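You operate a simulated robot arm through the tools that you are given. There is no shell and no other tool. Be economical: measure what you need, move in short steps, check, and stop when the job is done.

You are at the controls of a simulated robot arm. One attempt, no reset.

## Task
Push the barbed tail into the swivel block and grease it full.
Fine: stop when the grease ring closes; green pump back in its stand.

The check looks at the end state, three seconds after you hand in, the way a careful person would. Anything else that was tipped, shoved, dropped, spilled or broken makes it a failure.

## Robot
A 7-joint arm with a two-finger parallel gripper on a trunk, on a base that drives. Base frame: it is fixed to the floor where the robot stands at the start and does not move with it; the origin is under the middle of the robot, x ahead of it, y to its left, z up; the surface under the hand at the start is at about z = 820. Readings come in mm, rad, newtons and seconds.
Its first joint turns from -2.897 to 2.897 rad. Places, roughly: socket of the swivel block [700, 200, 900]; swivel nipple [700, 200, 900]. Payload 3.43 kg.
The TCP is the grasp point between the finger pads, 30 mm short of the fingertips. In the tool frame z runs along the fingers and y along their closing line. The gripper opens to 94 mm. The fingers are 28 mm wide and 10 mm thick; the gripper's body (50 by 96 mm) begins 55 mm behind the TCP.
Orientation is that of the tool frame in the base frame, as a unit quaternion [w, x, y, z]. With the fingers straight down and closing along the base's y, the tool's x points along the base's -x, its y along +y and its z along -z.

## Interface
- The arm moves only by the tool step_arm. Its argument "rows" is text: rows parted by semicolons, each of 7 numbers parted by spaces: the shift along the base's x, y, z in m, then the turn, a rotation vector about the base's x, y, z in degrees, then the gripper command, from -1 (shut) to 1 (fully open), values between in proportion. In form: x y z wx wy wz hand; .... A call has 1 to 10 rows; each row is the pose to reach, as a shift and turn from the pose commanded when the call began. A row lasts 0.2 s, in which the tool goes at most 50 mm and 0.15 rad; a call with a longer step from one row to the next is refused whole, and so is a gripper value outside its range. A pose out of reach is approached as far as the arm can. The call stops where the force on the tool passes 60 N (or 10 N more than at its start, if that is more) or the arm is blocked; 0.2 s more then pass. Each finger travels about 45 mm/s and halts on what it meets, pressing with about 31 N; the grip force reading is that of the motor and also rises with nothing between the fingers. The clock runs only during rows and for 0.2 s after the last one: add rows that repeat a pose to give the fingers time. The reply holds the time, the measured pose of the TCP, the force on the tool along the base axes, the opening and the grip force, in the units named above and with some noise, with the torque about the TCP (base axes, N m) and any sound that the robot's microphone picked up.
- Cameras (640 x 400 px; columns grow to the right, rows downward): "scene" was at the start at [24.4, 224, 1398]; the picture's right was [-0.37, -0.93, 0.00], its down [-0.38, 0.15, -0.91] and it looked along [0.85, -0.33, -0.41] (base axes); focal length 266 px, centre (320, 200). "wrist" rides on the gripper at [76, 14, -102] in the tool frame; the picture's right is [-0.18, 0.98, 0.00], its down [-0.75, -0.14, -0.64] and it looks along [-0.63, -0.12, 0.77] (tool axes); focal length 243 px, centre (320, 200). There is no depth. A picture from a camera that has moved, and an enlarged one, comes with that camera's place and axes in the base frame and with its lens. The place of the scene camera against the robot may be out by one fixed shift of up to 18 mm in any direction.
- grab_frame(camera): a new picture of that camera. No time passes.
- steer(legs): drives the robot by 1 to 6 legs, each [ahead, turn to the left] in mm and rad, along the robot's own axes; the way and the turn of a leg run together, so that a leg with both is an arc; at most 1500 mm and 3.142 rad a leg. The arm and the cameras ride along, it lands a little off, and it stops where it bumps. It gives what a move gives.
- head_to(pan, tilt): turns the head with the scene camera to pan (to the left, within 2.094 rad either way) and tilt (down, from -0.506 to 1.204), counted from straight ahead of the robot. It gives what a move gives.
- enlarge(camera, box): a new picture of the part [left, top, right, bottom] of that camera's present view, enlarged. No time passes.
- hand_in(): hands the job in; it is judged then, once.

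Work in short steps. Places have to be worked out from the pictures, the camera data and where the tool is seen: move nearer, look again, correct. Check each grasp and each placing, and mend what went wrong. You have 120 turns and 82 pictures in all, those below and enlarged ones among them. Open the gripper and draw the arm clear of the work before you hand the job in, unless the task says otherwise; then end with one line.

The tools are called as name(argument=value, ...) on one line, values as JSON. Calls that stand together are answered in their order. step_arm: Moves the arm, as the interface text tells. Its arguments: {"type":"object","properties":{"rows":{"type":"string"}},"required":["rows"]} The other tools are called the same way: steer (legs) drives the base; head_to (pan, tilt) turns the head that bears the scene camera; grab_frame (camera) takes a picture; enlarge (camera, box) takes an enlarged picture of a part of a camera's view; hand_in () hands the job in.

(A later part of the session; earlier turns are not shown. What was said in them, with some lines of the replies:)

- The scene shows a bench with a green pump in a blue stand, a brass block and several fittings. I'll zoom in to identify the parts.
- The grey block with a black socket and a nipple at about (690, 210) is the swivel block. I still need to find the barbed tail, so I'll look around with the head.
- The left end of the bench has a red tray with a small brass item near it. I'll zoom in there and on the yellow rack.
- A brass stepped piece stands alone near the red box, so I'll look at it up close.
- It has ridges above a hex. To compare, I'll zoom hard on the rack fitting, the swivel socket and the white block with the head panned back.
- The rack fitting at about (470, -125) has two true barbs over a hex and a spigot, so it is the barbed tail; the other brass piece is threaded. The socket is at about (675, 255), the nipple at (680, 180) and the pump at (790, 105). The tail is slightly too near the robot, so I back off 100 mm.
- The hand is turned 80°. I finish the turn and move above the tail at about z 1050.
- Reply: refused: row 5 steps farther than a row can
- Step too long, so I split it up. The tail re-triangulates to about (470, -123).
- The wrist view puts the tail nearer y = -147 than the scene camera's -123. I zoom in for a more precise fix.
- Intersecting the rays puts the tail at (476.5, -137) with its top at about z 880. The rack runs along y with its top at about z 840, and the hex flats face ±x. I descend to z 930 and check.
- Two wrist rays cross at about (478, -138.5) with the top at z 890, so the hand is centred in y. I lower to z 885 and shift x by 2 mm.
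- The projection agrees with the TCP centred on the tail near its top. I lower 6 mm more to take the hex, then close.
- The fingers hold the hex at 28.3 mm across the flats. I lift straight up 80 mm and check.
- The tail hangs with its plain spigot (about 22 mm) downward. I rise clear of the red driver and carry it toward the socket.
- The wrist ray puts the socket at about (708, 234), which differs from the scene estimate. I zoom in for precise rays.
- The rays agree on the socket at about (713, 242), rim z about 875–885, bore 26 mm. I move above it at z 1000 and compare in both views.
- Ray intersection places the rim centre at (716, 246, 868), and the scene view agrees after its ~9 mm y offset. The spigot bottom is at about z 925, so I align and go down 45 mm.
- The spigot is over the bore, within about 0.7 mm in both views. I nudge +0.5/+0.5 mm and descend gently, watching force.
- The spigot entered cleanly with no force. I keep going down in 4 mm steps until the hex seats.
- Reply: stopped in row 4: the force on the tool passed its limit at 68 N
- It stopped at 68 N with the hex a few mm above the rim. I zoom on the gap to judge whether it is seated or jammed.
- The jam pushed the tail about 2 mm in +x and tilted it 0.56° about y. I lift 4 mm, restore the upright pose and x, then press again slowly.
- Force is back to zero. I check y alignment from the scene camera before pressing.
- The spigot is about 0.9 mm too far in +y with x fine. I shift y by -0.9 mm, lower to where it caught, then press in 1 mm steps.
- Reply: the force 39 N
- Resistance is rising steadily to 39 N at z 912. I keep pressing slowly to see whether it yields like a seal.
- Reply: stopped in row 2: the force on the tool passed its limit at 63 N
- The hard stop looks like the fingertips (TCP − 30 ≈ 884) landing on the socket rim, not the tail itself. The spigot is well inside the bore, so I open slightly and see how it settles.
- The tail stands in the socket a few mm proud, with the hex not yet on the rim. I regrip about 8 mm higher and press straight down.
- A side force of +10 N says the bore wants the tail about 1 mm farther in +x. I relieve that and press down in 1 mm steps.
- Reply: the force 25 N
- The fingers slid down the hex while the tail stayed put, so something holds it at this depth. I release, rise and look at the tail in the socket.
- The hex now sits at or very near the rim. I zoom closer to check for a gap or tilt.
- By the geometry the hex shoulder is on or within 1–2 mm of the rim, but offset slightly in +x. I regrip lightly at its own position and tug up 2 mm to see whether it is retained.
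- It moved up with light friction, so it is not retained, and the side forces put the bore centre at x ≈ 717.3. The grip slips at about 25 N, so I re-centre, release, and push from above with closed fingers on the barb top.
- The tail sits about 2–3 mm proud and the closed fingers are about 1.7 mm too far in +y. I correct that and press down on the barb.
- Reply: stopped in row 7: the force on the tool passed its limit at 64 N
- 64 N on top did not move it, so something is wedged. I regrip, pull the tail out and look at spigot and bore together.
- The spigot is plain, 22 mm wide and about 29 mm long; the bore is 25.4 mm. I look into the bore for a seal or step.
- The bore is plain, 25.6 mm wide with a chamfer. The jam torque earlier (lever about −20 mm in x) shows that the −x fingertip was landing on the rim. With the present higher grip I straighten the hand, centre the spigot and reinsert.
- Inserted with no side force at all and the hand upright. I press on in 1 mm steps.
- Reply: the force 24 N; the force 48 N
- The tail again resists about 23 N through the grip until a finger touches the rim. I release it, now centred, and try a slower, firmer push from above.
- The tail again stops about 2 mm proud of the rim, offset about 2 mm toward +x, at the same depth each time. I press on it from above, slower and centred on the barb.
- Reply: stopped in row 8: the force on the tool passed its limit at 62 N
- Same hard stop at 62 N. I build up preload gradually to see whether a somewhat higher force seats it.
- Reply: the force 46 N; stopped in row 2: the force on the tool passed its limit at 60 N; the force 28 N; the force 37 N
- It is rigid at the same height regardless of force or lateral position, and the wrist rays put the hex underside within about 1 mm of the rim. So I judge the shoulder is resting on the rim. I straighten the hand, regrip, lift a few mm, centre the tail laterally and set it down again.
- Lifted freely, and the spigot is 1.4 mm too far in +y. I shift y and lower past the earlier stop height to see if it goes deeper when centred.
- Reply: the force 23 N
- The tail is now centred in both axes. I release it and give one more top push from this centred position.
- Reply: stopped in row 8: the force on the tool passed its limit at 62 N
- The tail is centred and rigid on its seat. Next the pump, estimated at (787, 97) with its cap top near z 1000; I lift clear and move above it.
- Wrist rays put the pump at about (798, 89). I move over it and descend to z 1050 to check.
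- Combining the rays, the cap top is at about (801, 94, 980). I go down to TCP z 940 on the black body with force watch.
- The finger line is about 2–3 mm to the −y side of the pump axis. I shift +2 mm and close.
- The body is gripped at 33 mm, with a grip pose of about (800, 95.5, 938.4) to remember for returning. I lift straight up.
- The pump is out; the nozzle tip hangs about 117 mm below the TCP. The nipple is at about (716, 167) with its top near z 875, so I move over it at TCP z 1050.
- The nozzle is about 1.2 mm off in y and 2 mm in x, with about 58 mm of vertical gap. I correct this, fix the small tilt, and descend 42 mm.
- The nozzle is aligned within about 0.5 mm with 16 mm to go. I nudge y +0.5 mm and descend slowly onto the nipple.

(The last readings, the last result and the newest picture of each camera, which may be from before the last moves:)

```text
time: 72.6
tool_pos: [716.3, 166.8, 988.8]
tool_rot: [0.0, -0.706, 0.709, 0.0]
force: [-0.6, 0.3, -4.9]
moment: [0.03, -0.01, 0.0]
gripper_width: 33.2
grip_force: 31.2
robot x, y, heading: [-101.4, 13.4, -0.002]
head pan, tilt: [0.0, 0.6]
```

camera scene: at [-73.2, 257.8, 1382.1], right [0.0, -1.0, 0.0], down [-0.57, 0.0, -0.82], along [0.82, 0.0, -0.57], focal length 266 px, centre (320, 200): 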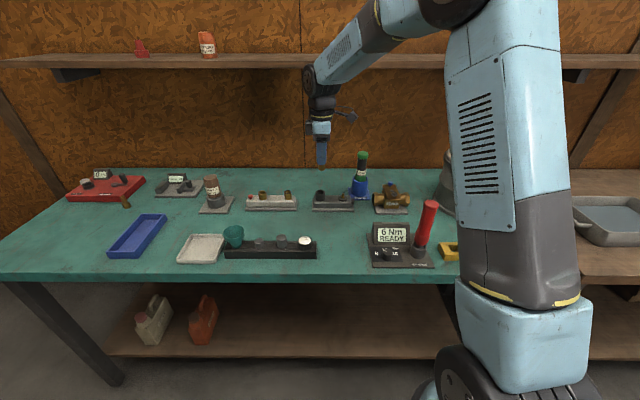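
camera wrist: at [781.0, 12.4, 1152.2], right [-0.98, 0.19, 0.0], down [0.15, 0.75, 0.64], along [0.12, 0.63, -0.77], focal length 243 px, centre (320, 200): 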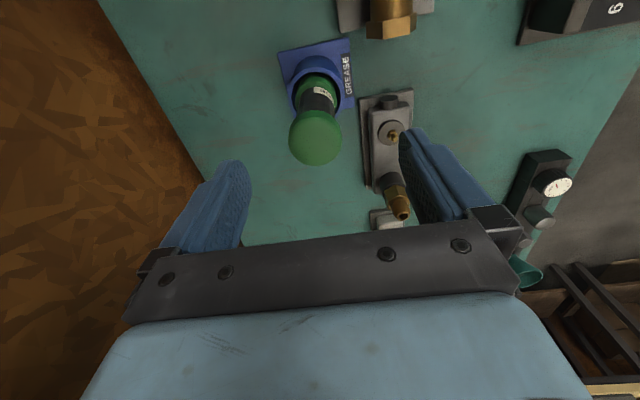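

step_arm(rows="0 0 -0.001 0 0 0 -1;0 0 -0.002 0 0 0 -1;0 0 -0.003 0 0 0 -1;0 0 -0.004 0 0 0 -1;0 0 -0.005 0 0 0 -1")

enlarge(camera="scene", box=[330, 174, 362, 200])

```text
time: 73.8
tool_pos: [716.4, 166.4, 983.8]
tool_rot: [0.0, -0.705, 0.709, 0.0]
force: [-0.1, -1.0, -4.8]
moment: [-0.01, 0.04, 0.01]
gripper_width: 33.1
grip_force: 30.8
robot x, y, heading: [-99.0, 12.9, -0.002]
head pan, tilt: [0.0, 0.6]
```

```text
15.38 times, centred on (346, 187) of scene
camera zoom: at [-72.9, 257.9, 1382.1], right [0.0, -1.0, 0.0], down [-0.57, 0.0, -0.82], along [0.82, 0.0, -0.57], focal length 4093 px, centre (-80, 400)
```

zoom: 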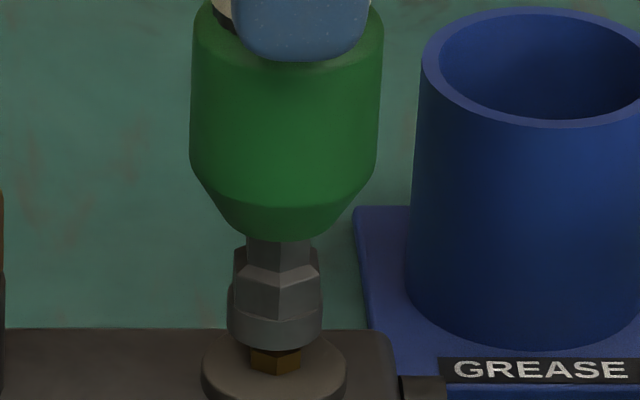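

The coupler now encloses the nipple head with a few mm of hex still showing. I continue down in 1 mm steps.

step_arm(rows="0 0 -0.001 0 0 0 -1;0 0 -0.002 0 0 0 -1;0 0 -0.003 0 0 0 -1;0 0 -0.004 0 0 0 -1")

```text
time: 74.8
tool_pos: [715.1, 165.7, 979.8]
tool_rot: [0.0, -0.705, 0.71, 0.001]
force: [2.3, -1.1, 0.9]
moment: [-0.05, -0.27, 0.01]
gripper_width: 32.9
grip_force: 30.4
robot x, y, heading: [-102.9, 13.1, 0.003]
head pan, tilt: [0.0, 0.6]
```

Contact has begun (Fz up by about 6 N). I press 1 mm more and look.

step_arm(rows="0 0 -0.0007 0 0 0 -1;0 0 -0.0014 0 0 0 -1")

enlarge(camera="scene", box=[310, 170, 360, 202])

```text
time: 75.4
tool_pos: [715.6, 166.9, 978.1]
tool_rot: [0.001, -0.705, 0.709, 0.0]
force: [1.8, 1.0, 1.5]
moment: [0.07, -0.31, -0.01]
gripper_width: 33.1
grip_force: 30.7
robot x, y, heading: [-102.3, 13.0, 0.003]
head pan, tilt: [0.0, 0.6]
```

```text
12.50 times, centred on (335, 186) of scene
camera zoom: at [-73.1, 257.9, 1382.1], right [0.0, -1.0, 0.0], down [-0.57, 0.0, -0.82], along [0.82, 0.0, -0.57], focal length 3326 px, centre (132, 375)
```

zoom: 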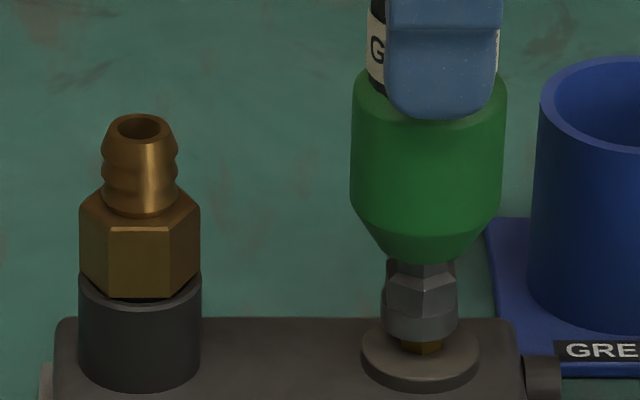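

Pressing further, slowly, to seat the coupler fully.

step_arm(rows="0 0 -0.0007 0 0 0 -1;0 0 -0.0014 0 0 0 -1;0 0 -0.002 0 0 0 -1")

```text
time: 76.2
tool_pos: [715.0, 166.2, 977.8]
tool_rot: [0.0, -0.705, 0.709, 0.0]
force: [-1.2, 3.4, 2.3]
moment: [0.36, 0.1, -0.03]
gripper_width: 33.2
grip_force: 31.3
robot x, y, heading: [-100.5, 11.5, -0.003]
head pan, tilt: [0.0, 0.6]
```

step_arm(rows="0 0 -0.001 0 0 0 -1;0 0 -0.002 0 0 0 -1;0 0 -0.002 0 0 0 -1")

```text
time: 77.0
tool_pos: [715.9, 165.3, 974.6]
tool_rot: [0.0, -0.705, 0.709, 0.0]
force: [0.9, 1.5, 3.6]
moment: [0.1, -0.05, -0.01]
gripper_width: 32.9
grip_force: 31.0
robot x, y, heading: [-99.3, 11.1, 0.0]
head pan, tilt: [0.0, 0.6]
```

It descends with only about 8 N net resistance, which could be a spring stroke. I take a look.

enlarge(camera="scene", box=[310, 170, 360, 202])

```text
12.50 times, centred on (335, 186) of scene
camera zoom: at [-73.3, 257.9, 1382.1], right [0.0, -1.0, 0.0], down [-0.57, 0.0, -0.82], along [0.82, 0.0, -0.57], focal length 3326 px, centre (132, 375)
```

zoom: 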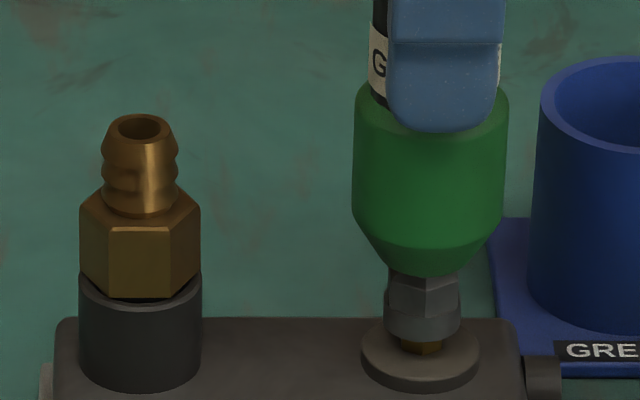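

The green body moves down over the stationary coupler, so this is the pump's spring stroke. I continue the stroke steadily.

step_arm(rows="0 0 -0.001 0 0 0 -1;0 0 -0.002 0 0 0 -1;0 0 -0.003 0 0 0 -1;0 0 -0.004 0 0 0 -1")

```text
time: 78.0
tool_pos: [714.0, 165.4, 970.7]
tool_rot: [0.001, -0.704, 0.71, 0.0]
force: [1.4, -2.0, 5.1]
moment: [-0.18, -0.14, -0.03]
gripper_width: 32.7
grip_force: 31.1
robot x, y, heading: [-97.9, 11.4, -0.0]
head pan, tilt: [0.0, 0.6]
```

step_arm(rows="0 0 -0.001 0 0 0 -1;0 0 -0.002 0 0 0 -1;0 0 -0.003 0 0 0 -1;0 0 -0.004 0 0 0 -1")

enlarge(camera="scene", box=[310, 170, 360, 202])

```text
time: 79.0
tool_pos: [716.2, 165.5, 968.5]
tool_rot: [0.002, -0.706, 0.709, -0.001]
force: [-1.4, -2.7, 22.6]
moment: [-0.17, 0.03, 0.02]
gripper_width: 32.8
grip_force: 31.2
robot x, y, heading: [-96.8, 13.1, 0.001]
head pan, tilt: [0.0, 0.6]
```

```text
12.50 times, centred on (335, 186) of scene
camera zoom: at [-74.2, 257.7, 1382.2], right [0.0, -1.0, 0.0], down [-0.56, 0.0, -0.83], along [0.83, 0.0, -0.56], focal length 3326 px, centre (132, 375)
```

zoom: 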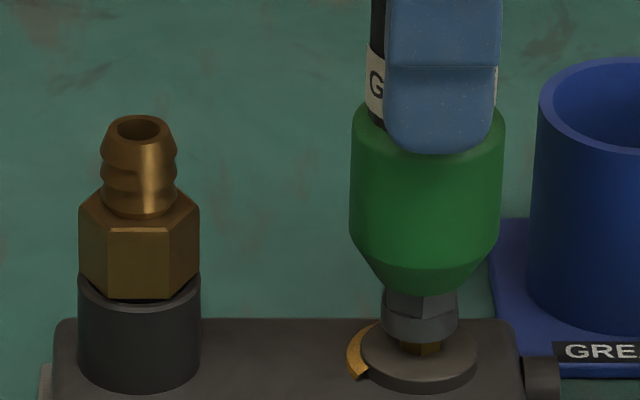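

The stroke bottomed at 22 N and a grease arc of about 90° appeared on the +y side of the nipple disc. So each full stroke adds roughly a quarter; I make a second stroke (up 11 mm, back down).

step_arm(rows="0 0 0.003 0 0 0 -1;0 0 0.006 0 0 0 -1;0 0 0.009 0 0 0 -1;0 0 0.011 0 0 0 -1;0 0 0.011 0 0 0 -1;0 0 0.008 0 0 0 -1;0 0 0.005 0 0 0 -1;0 0 0.0025 0 0 0 -1;0 0 0 0 0 0 -1;0 0 0 0 0 0 -1")

enlarge(camera="scene", box=[336, 184, 360, 200])

```text
time: 81.2
tool_pos: [716.3, 165.9, 968.1]
tool_rot: [0.001, -0.705, 0.709, 0.0]
force: [-7.0, -0.6, 25.8]
moment: [-0.07, 0.66, 0.0]
gripper_width: 33.0
grip_force: 31.2
robot x, y, heading: [-102.6, 9.9, -0.002]
head pan, tilt: [0.0, 0.6]
```

```text
16.00 times, centred on (348, 192) of scene
camera zoom: at [-74.7, 257.7, 1382.2], right [0.0, -1.0, 0.0], down [-0.56, 0.0, -0.83], along [0.83, 0.0, -0.56], focal length 4257 px, centre (-128, 328)
```

zoom: 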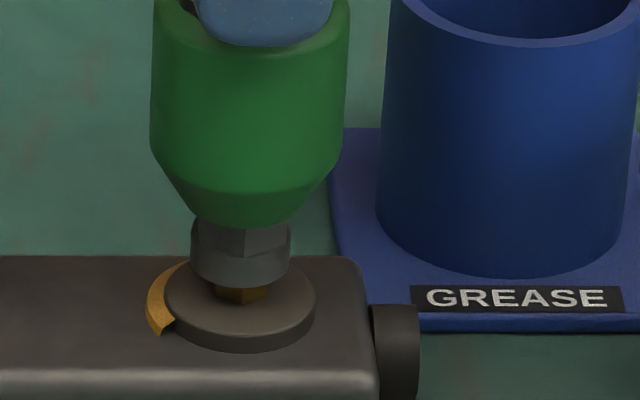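

The arc did not grow visibly: it runs from the hidden back to about θ = 118°, roughly one third, so the return stroke was probably too short to recharge the pump. I raise 15 mm this time and press again.

step_arm(rows="0 0 0.004 0 0 0 -1;0 0 0.008 0 0 0 -1;0 0 0.012 0 0 0 -1;0 0 0.015 0 0 0 -1;0 0 0.015 0 0 0 -1;0 0 0.015 0 0 0 -1")

step_arm(rows="0 0 -0.003 0 0 0 -1;0 0 -0.006 0 0 0 -1;0 0 -0.008 0 0 0 -1;0 0 -0.01 0 0 0 -1;0 0 -0.012 0 0 0 -1;0 0 -0.0135 0 0 0 -1;0 0 -0.015 0 0 0 -1;0 0 -0.015 0 0 0 -1")

```text
time: 82.6
tool_pos: [715.5, 165.3, 981.4]
tool_rot: [0.001, -0.705, 0.71, 0.0]
force: [0.9, -0.2, 0.4]
moment: [0.0, -0.06, 0.01]
gripper_width: 32.8
grip_force: 30.8
robot x, y, heading: [-99.9, 14.4, -0.005]
head pan, tilt: [0.0, 0.6]
```

```text
time: 84.4
tool_pos: [714.5, 166.3, 967.2]
tool_rot: [0.001, -0.704, 0.71, 0.0]
force: [-1.4, -5.3, 28.2]
moment: [-0.55, 0.11, -0.03]
gripper_width: 33.1
grip_force: 30.8
robot x, y, heading: [-102.6, 15.0, 0.0]
head pan, tilt: [0.0, 0.6]
```

At the top of this stroke the spring preload was about 5 N, matching first contact, so it was nearly fully extended. I check the ring once.

enlarge(camera="scene", box=[336, 184, 360, 200])

```text
16.00 times, centred on (348, 192) of scene
camera zoom: at [-74.6, 257.5, 1382.2], right [0.0, -1.0, 0.0], down [-0.56, 0.0, -0.83], along [0.83, 0.0, -0.56], focal length 4257 px, centre (-128, 328)
```

zoom: 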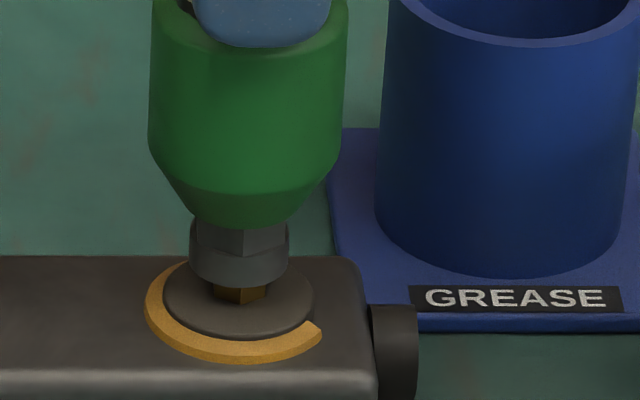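

The ring has grown to about 240–250°, two thirds, going round from the hidden back. One more identical full stroke should close it.

step_arm(rows="0 0 0.004 0 0 0 -1;0 0 0.008 0 0 0 -1;0 0 0.012 0 0 0 -1;0 0 0.015 0 0 0 -1;0 0 0.015 0 0 0 -1;0 0 0.015 0 0 0 -1")

step_arm(rows="0 0 -0.003 0 0 0 -1;0 0 -0.006 0 0 0 -1;0 0 -0.008 0 0 0 -1;0 0 -0.01 0 0 0 -1;0 0 -0.012 0 0 0 -1;0 0 -0.0135 0 0 0 -1;0 0 -0.015 0 0 0 -1;0 0 -0.015 0 0 0 -1")

```text
time: 85.8
tool_pos: [715.7, 166.4, 981.1]
tool_rot: [0.0, -0.704, 0.71, -0.001]
force: [-2.2, -0.2, -0.6]
moment: [0.01, 0.22, -0.04]
gripper_width: 33.4
grip_force: 30.4
robot x, y, heading: [-104.9, 10.3, 0.006]
head pan, tilt: [0.0, 0.6]
```

```text
time: 87.6
tool_pos: [715.2, 165.9, 968.1]
tool_rot: [0.001, -0.705, 0.709, 0.0]
force: [3.4, -1.8, 26.8]
moment: [-0.16, -0.41, -0.01]
gripper_width: 32.9
grip_force: 31.0
robot x, y, heading: [-102.4, 12.7, -0.001]
head pan, tilt: [0.0, 0.6]
```

Third stroke complete. I lift the pump straight off and retrace my commanded shifts to above the stand, which is (+85.6, −71.7) mm away.

step_arm(rows="0 0 0.006 0 0 0 -1;0 0 0.012 0 0 0 -1;0 0 0.025 0 0 0 -1;0 0 0.05 0 0 0 -1;0 0 0.08 0 0 0 -1;0 0 0.113 0 0 0 -1;0.022 -0.018 0.113 0 0.3 0 -1;0.044 -0.036 0.113 0 0.3 0 -1;0.065 -0.054 0.113 0 0.3 0 -1;0.0856 -0.0717 0.113 0 0.3 0 -1")

step_arm(rows="0 0 0 0 0 0 -1;0 0 0 0 0 0 -1")

enlarge(camera="scene", box=[306, 146, 384, 202])

```text
time: 89.8
tool_pos: [793.6, 98.5, 1078.7]
tool_rot: [-0.003, -0.707, 0.707, 0.004]
force: [0.9, 0.6, -4.8]
moment: [-0.01, -0.01, -0.01]
gripper_width: 33.0
grip_force: 30.9
robot x, y, heading: [-103.1, 12.8, 0.001]
head pan, tilt: [0.0, 0.6]
```

```text
time: 90.4
tool_pos: [794.4, 99.2, 1078.9]
tool_rot: [-0.003, -0.707, 0.708, 0.001]
force: [-0.3, 0.2, -5.2]
moment: [0.02, 0.01, 0.0]
gripper_width: 32.8
grip_force: 31.2
robot x, y, heading: [-98.0, 13.0, -0.001]
head pan, tilt: [0.0, 0.6]
```

```text
7.14 times, centred on (345, 174) of scene
camera zoom: at [-78.7, 259.6, 1381.9], right [0.0, -1.0, 0.0], down [-0.56, 0.0, -0.83], along [0.83, 0.0, -0.56], focal length 1900 px, centre (141, 386)
```

zoom: 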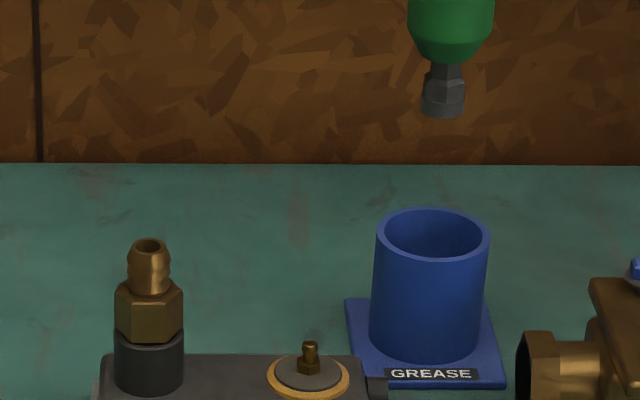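

The grease ring is fully closed. At this height the arm is near its reach limit and lags (794, 99), so I descend 40 mm, still above the cup, and reread.

step_arm(rows="0 0 -0.015 0 0 0 -1;0 0 -0.03 0 0 0 -1;0 0 -0.045 0 0 0 -1;0 0 -0.045 0 0 0 -1;0 0 -0.045 0 0 0 -1")

```text
time: 91.6
tool_pos: [798.9, 92.7, 1034.3]
tool_rot: [-0.004, -0.704, 0.71, 0.004]
force: [0.5, 0.3, -4.9]
moment: [0.01, 0.02, -0.01]
gripper_width: 32.9
grip_force: 30.5
robot x, y, heading: [-104.2, 9.8, 0.004]
head pan, tilt: [0.0, 0.6]
```

I trim the small tilt and reread the pose for the y offset.

step_arm(rows="0 0 0 0 -0.3 0 -1;0 0 0 0 -0.3 0 -1")

step_arm(rows="0 0 0 0 0 0 -1")

```text
time: 92.2
tool_pos: [800.2, 93.3, 1033.3]
tool_rot: [-0.002, -0.705, 0.71, 0.002]
force: [-0.8, 0.0, -5.3]
moment: [0.01, -0.01, -0.05]
gripper_width: 33.1
grip_force: 31.3
robot x, y, heading: [-100.9, 8.0, 0.001]
head pan, tilt: [0.0, 0.6]
```

```text
time: 92.6
tool_pos: [800.2, 92.7, 1033.0]
tool_rot: [-0.002, -0.705, 0.709, 0.001]
force: [-0.5, 0.0, -4.9]
moment: [0.0, 0.01, 0.02]
gripper_width: 32.6
grip_force: 31.1
robot x, y, heading: [-99.0, 13.2, -0.004]
head pan, tilt: [0.0, 0.6]
```

The y sits about 2.5 mm short of the grip pose. I correct that and lower into the cup in stages with force watch.

step_arm(rows="-0.0003 0.0024 0 0 0 0 -1;-0.0003 0.0024 -0.01 0 0 0 -1;-0.0003 0.0024 -0.02 0 0 0 -1;-0.0003 0.0024 -0.03 0 0 0 -1;-0.0003 0.0024 -0.04 0 0 0 -1;-0.0003 0.0024 -0.05 0 0 0 -1;-0.0003 0.0024 -0.05 0 0 0 -1")

```text
time: 94.2
tool_pos: [800.8, 98.1, 983.4]
tool_rot: [0.0, -0.705, 0.709, 0.0]
force: [-0.7, 0.7, -5.0]
moment: [0.02, 0.01, -0.03]
gripper_width: 33.3
grip_force: 31.0
robot x, y, heading: [-99.1, 13.8, 0.002]
head pan, tilt: [0.0, 0.6]
```

The reach lag vanished at this height and y overshoots to 98. I take back the 2.4 mm and lower gently.

step_arm(rows="-0.0005 -0.0024 0 0 0.3 0 -1;-0.0005 -0.0024 0 0 0.3 0 -1")

step_arm(rows="0 0 -0.006 0 0 0 -1;0 0 -0.012 0 0 0 -1;0 0 -0.018 0 0 0 -1;0 0 -0.018 0 0 0 -1")

```text
time: 94.8
tool_pos: [801.0, 95.5, 984.4]
tool_rot: [-0.002, -0.705, 0.709, 0.001]
force: [-0.3, -0.6, -5.6]
moment: [-0.01, 0.0, -0.02]
gripper_width: 33.0
grip_force: 31.6
robot x, y, heading: [-105.0, 11.2, 0.001]
head pan, tilt: [0.0, 0.6]
```

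```text
time: 95.8
tool_pos: [800.7, 95.0, 964.6]
tool_rot: [-0.002, -0.705, 0.709, 0.002]
force: [-0.9, 0.4, -5.6]
moment: [0.0, 0.02, 0.01]
gripper_width: 33.2
grip_force: 31.0
robot x, y, heading: [-100.7, 12.9, 0.001]
head pan, tilt: [0.0, 0.6]
```

Free so far at the right x and y. I lower the remaining 26 mm slowly until it rests.

step_arm(rows="-0.0005 0 -0.005 0 0 0 -1;-0.0005 0 -0.01 0 0 0 -1;-0.0005 0 -0.015 0 0 0 -1;-0.0005 0 -0.02 0 0 0 -1;-0.0005 0 -0.023 0 0 0 -1;-0.0005 0 -0.025 0 0 0 -1;-0.0005 0 -0.026 0 0 0 -1")

```text
time: 97.4
tool_pos: [800.8, 96.0, 939.3]
tool_rot: [-0.002, -0.704, 0.71, 0.002]
force: [-0.7, -0.8, -4.4]
moment: [-0.03, 0.02, 0.02]
gripper_width: 33.1
grip_force: 30.9
robot x, y, heading: [-99.6, 11.7, -0.002]
head pan, tilt: [0.0, 0.6]
```

Still hanging (Fz −4.4). I lower in 1 mm steps until the weight comes off.

step_arm(rows="0 0 -0.001 0 0 0 -1;0 0 -0.002 0 0 0 -1;0 0 -0.002 0 0 0 -1")

```text
time: 98.2
tool_pos: [799.9, 94.2, 938.2]
tool_rot: [-0.002, -0.704, 0.71, 0.002]
force: [3.2, -1.3, 1.6]
moment: [-0.04, -0.32, -0.06]
gripper_width: 33.0
grip_force: 30.7
robot x, y, heading: [-102.3, 13.0, -0.005]
head pan, tilt: [0.0, 0.6]
```

The weight is now taken by the stand (Fz +1.6) at the original grip height. I open and rise straight up.

step_arm(rows="0 0 0 0 0 0 -0.5;0 0 0 0 0 0 0;0 0 0 0 0 0 0.5;0 0 0 0 0 0 1;0 0 0 0 0 0 1;0 0 0 0 0 0 1")

step_arm(rows="0 0 0.02 0 0 0 1;0 0 0.05 0 0 0 1;0 0 0.08 0 0 0 1;0 0 0.11 0 0 0 1;0 0 0.14 0 0 0 1;-0.03 0 0.16 0 0 0 1;-0.07 0 0.18 0 0 0 1;-0.11 0 0.2 0 0 0 1;-0.15 0 0.22 0 0 0 1;-0.19 -0.02 0.24 0 0 0 1")

enlarge(camera="scene", box=[300, 135, 400, 202])

```text
time: 99.6
tool_pos: [799.5, 94.8, 938.5]
tool_rot: [-0.003, -0.704, 0.71, 0.002]
force: [0.3, -0.6, 2.2]
moment: [-0.01, -0.04, -0.01]
gripper_width: 94.0
grip_force: 0.0
robot x, y, heading: [-100.4, 13.0, 0.001]
head pan, tilt: [0.0, 0.6]
```

```text
time: 101.8
tool_pos: [611.5, 76.4, 1177.5]
tool_rot: [-0.002, -0.705, 0.709, 0.002]
force: [0.5, -1.2, -1.0]
moment: [-0.01, 0.02, 0.01]
gripper_width: 94.1
grip_force: 0.0
robot x, y, heading: [-96.6, 13.9, -0.003]
head pan, tilt: [0.0, 0.6]
```

```text
5.97 times, centred on (350, 168) of scene
camera zoom: at [-72.5, 257.9, 1382.1], right [0.0, -1.0, 0.0], down [-0.57, 0.0, -0.82], along [0.82, 0.0, -0.57], focal length 1588 px, centre (141, 388)
```

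zoom: 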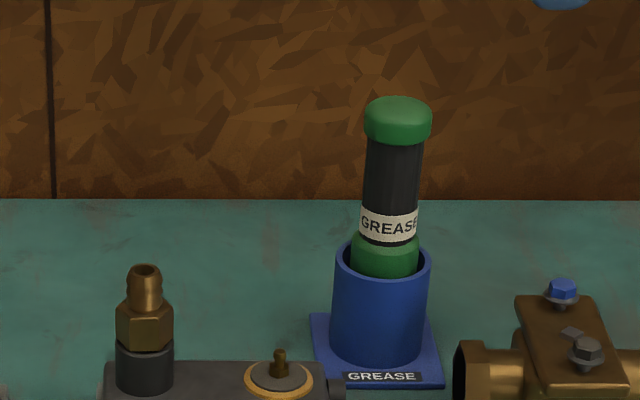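

The pump is back in its stand, the ring is closed, the tail is seated upright, and the arm is clear and open. Handing in.

hand_in()

```text
The job is handed in.
```

I put the barbed tail into the swivel block, pumped grease until the ring closed, and set the green pump back in its stand. One doubt remains about the tail: its hex sits on the rim, or up to about 2 mm above it. It would not go any deeper at about 60 N and never clicked or locked in, so it may not count as fully pushed in.
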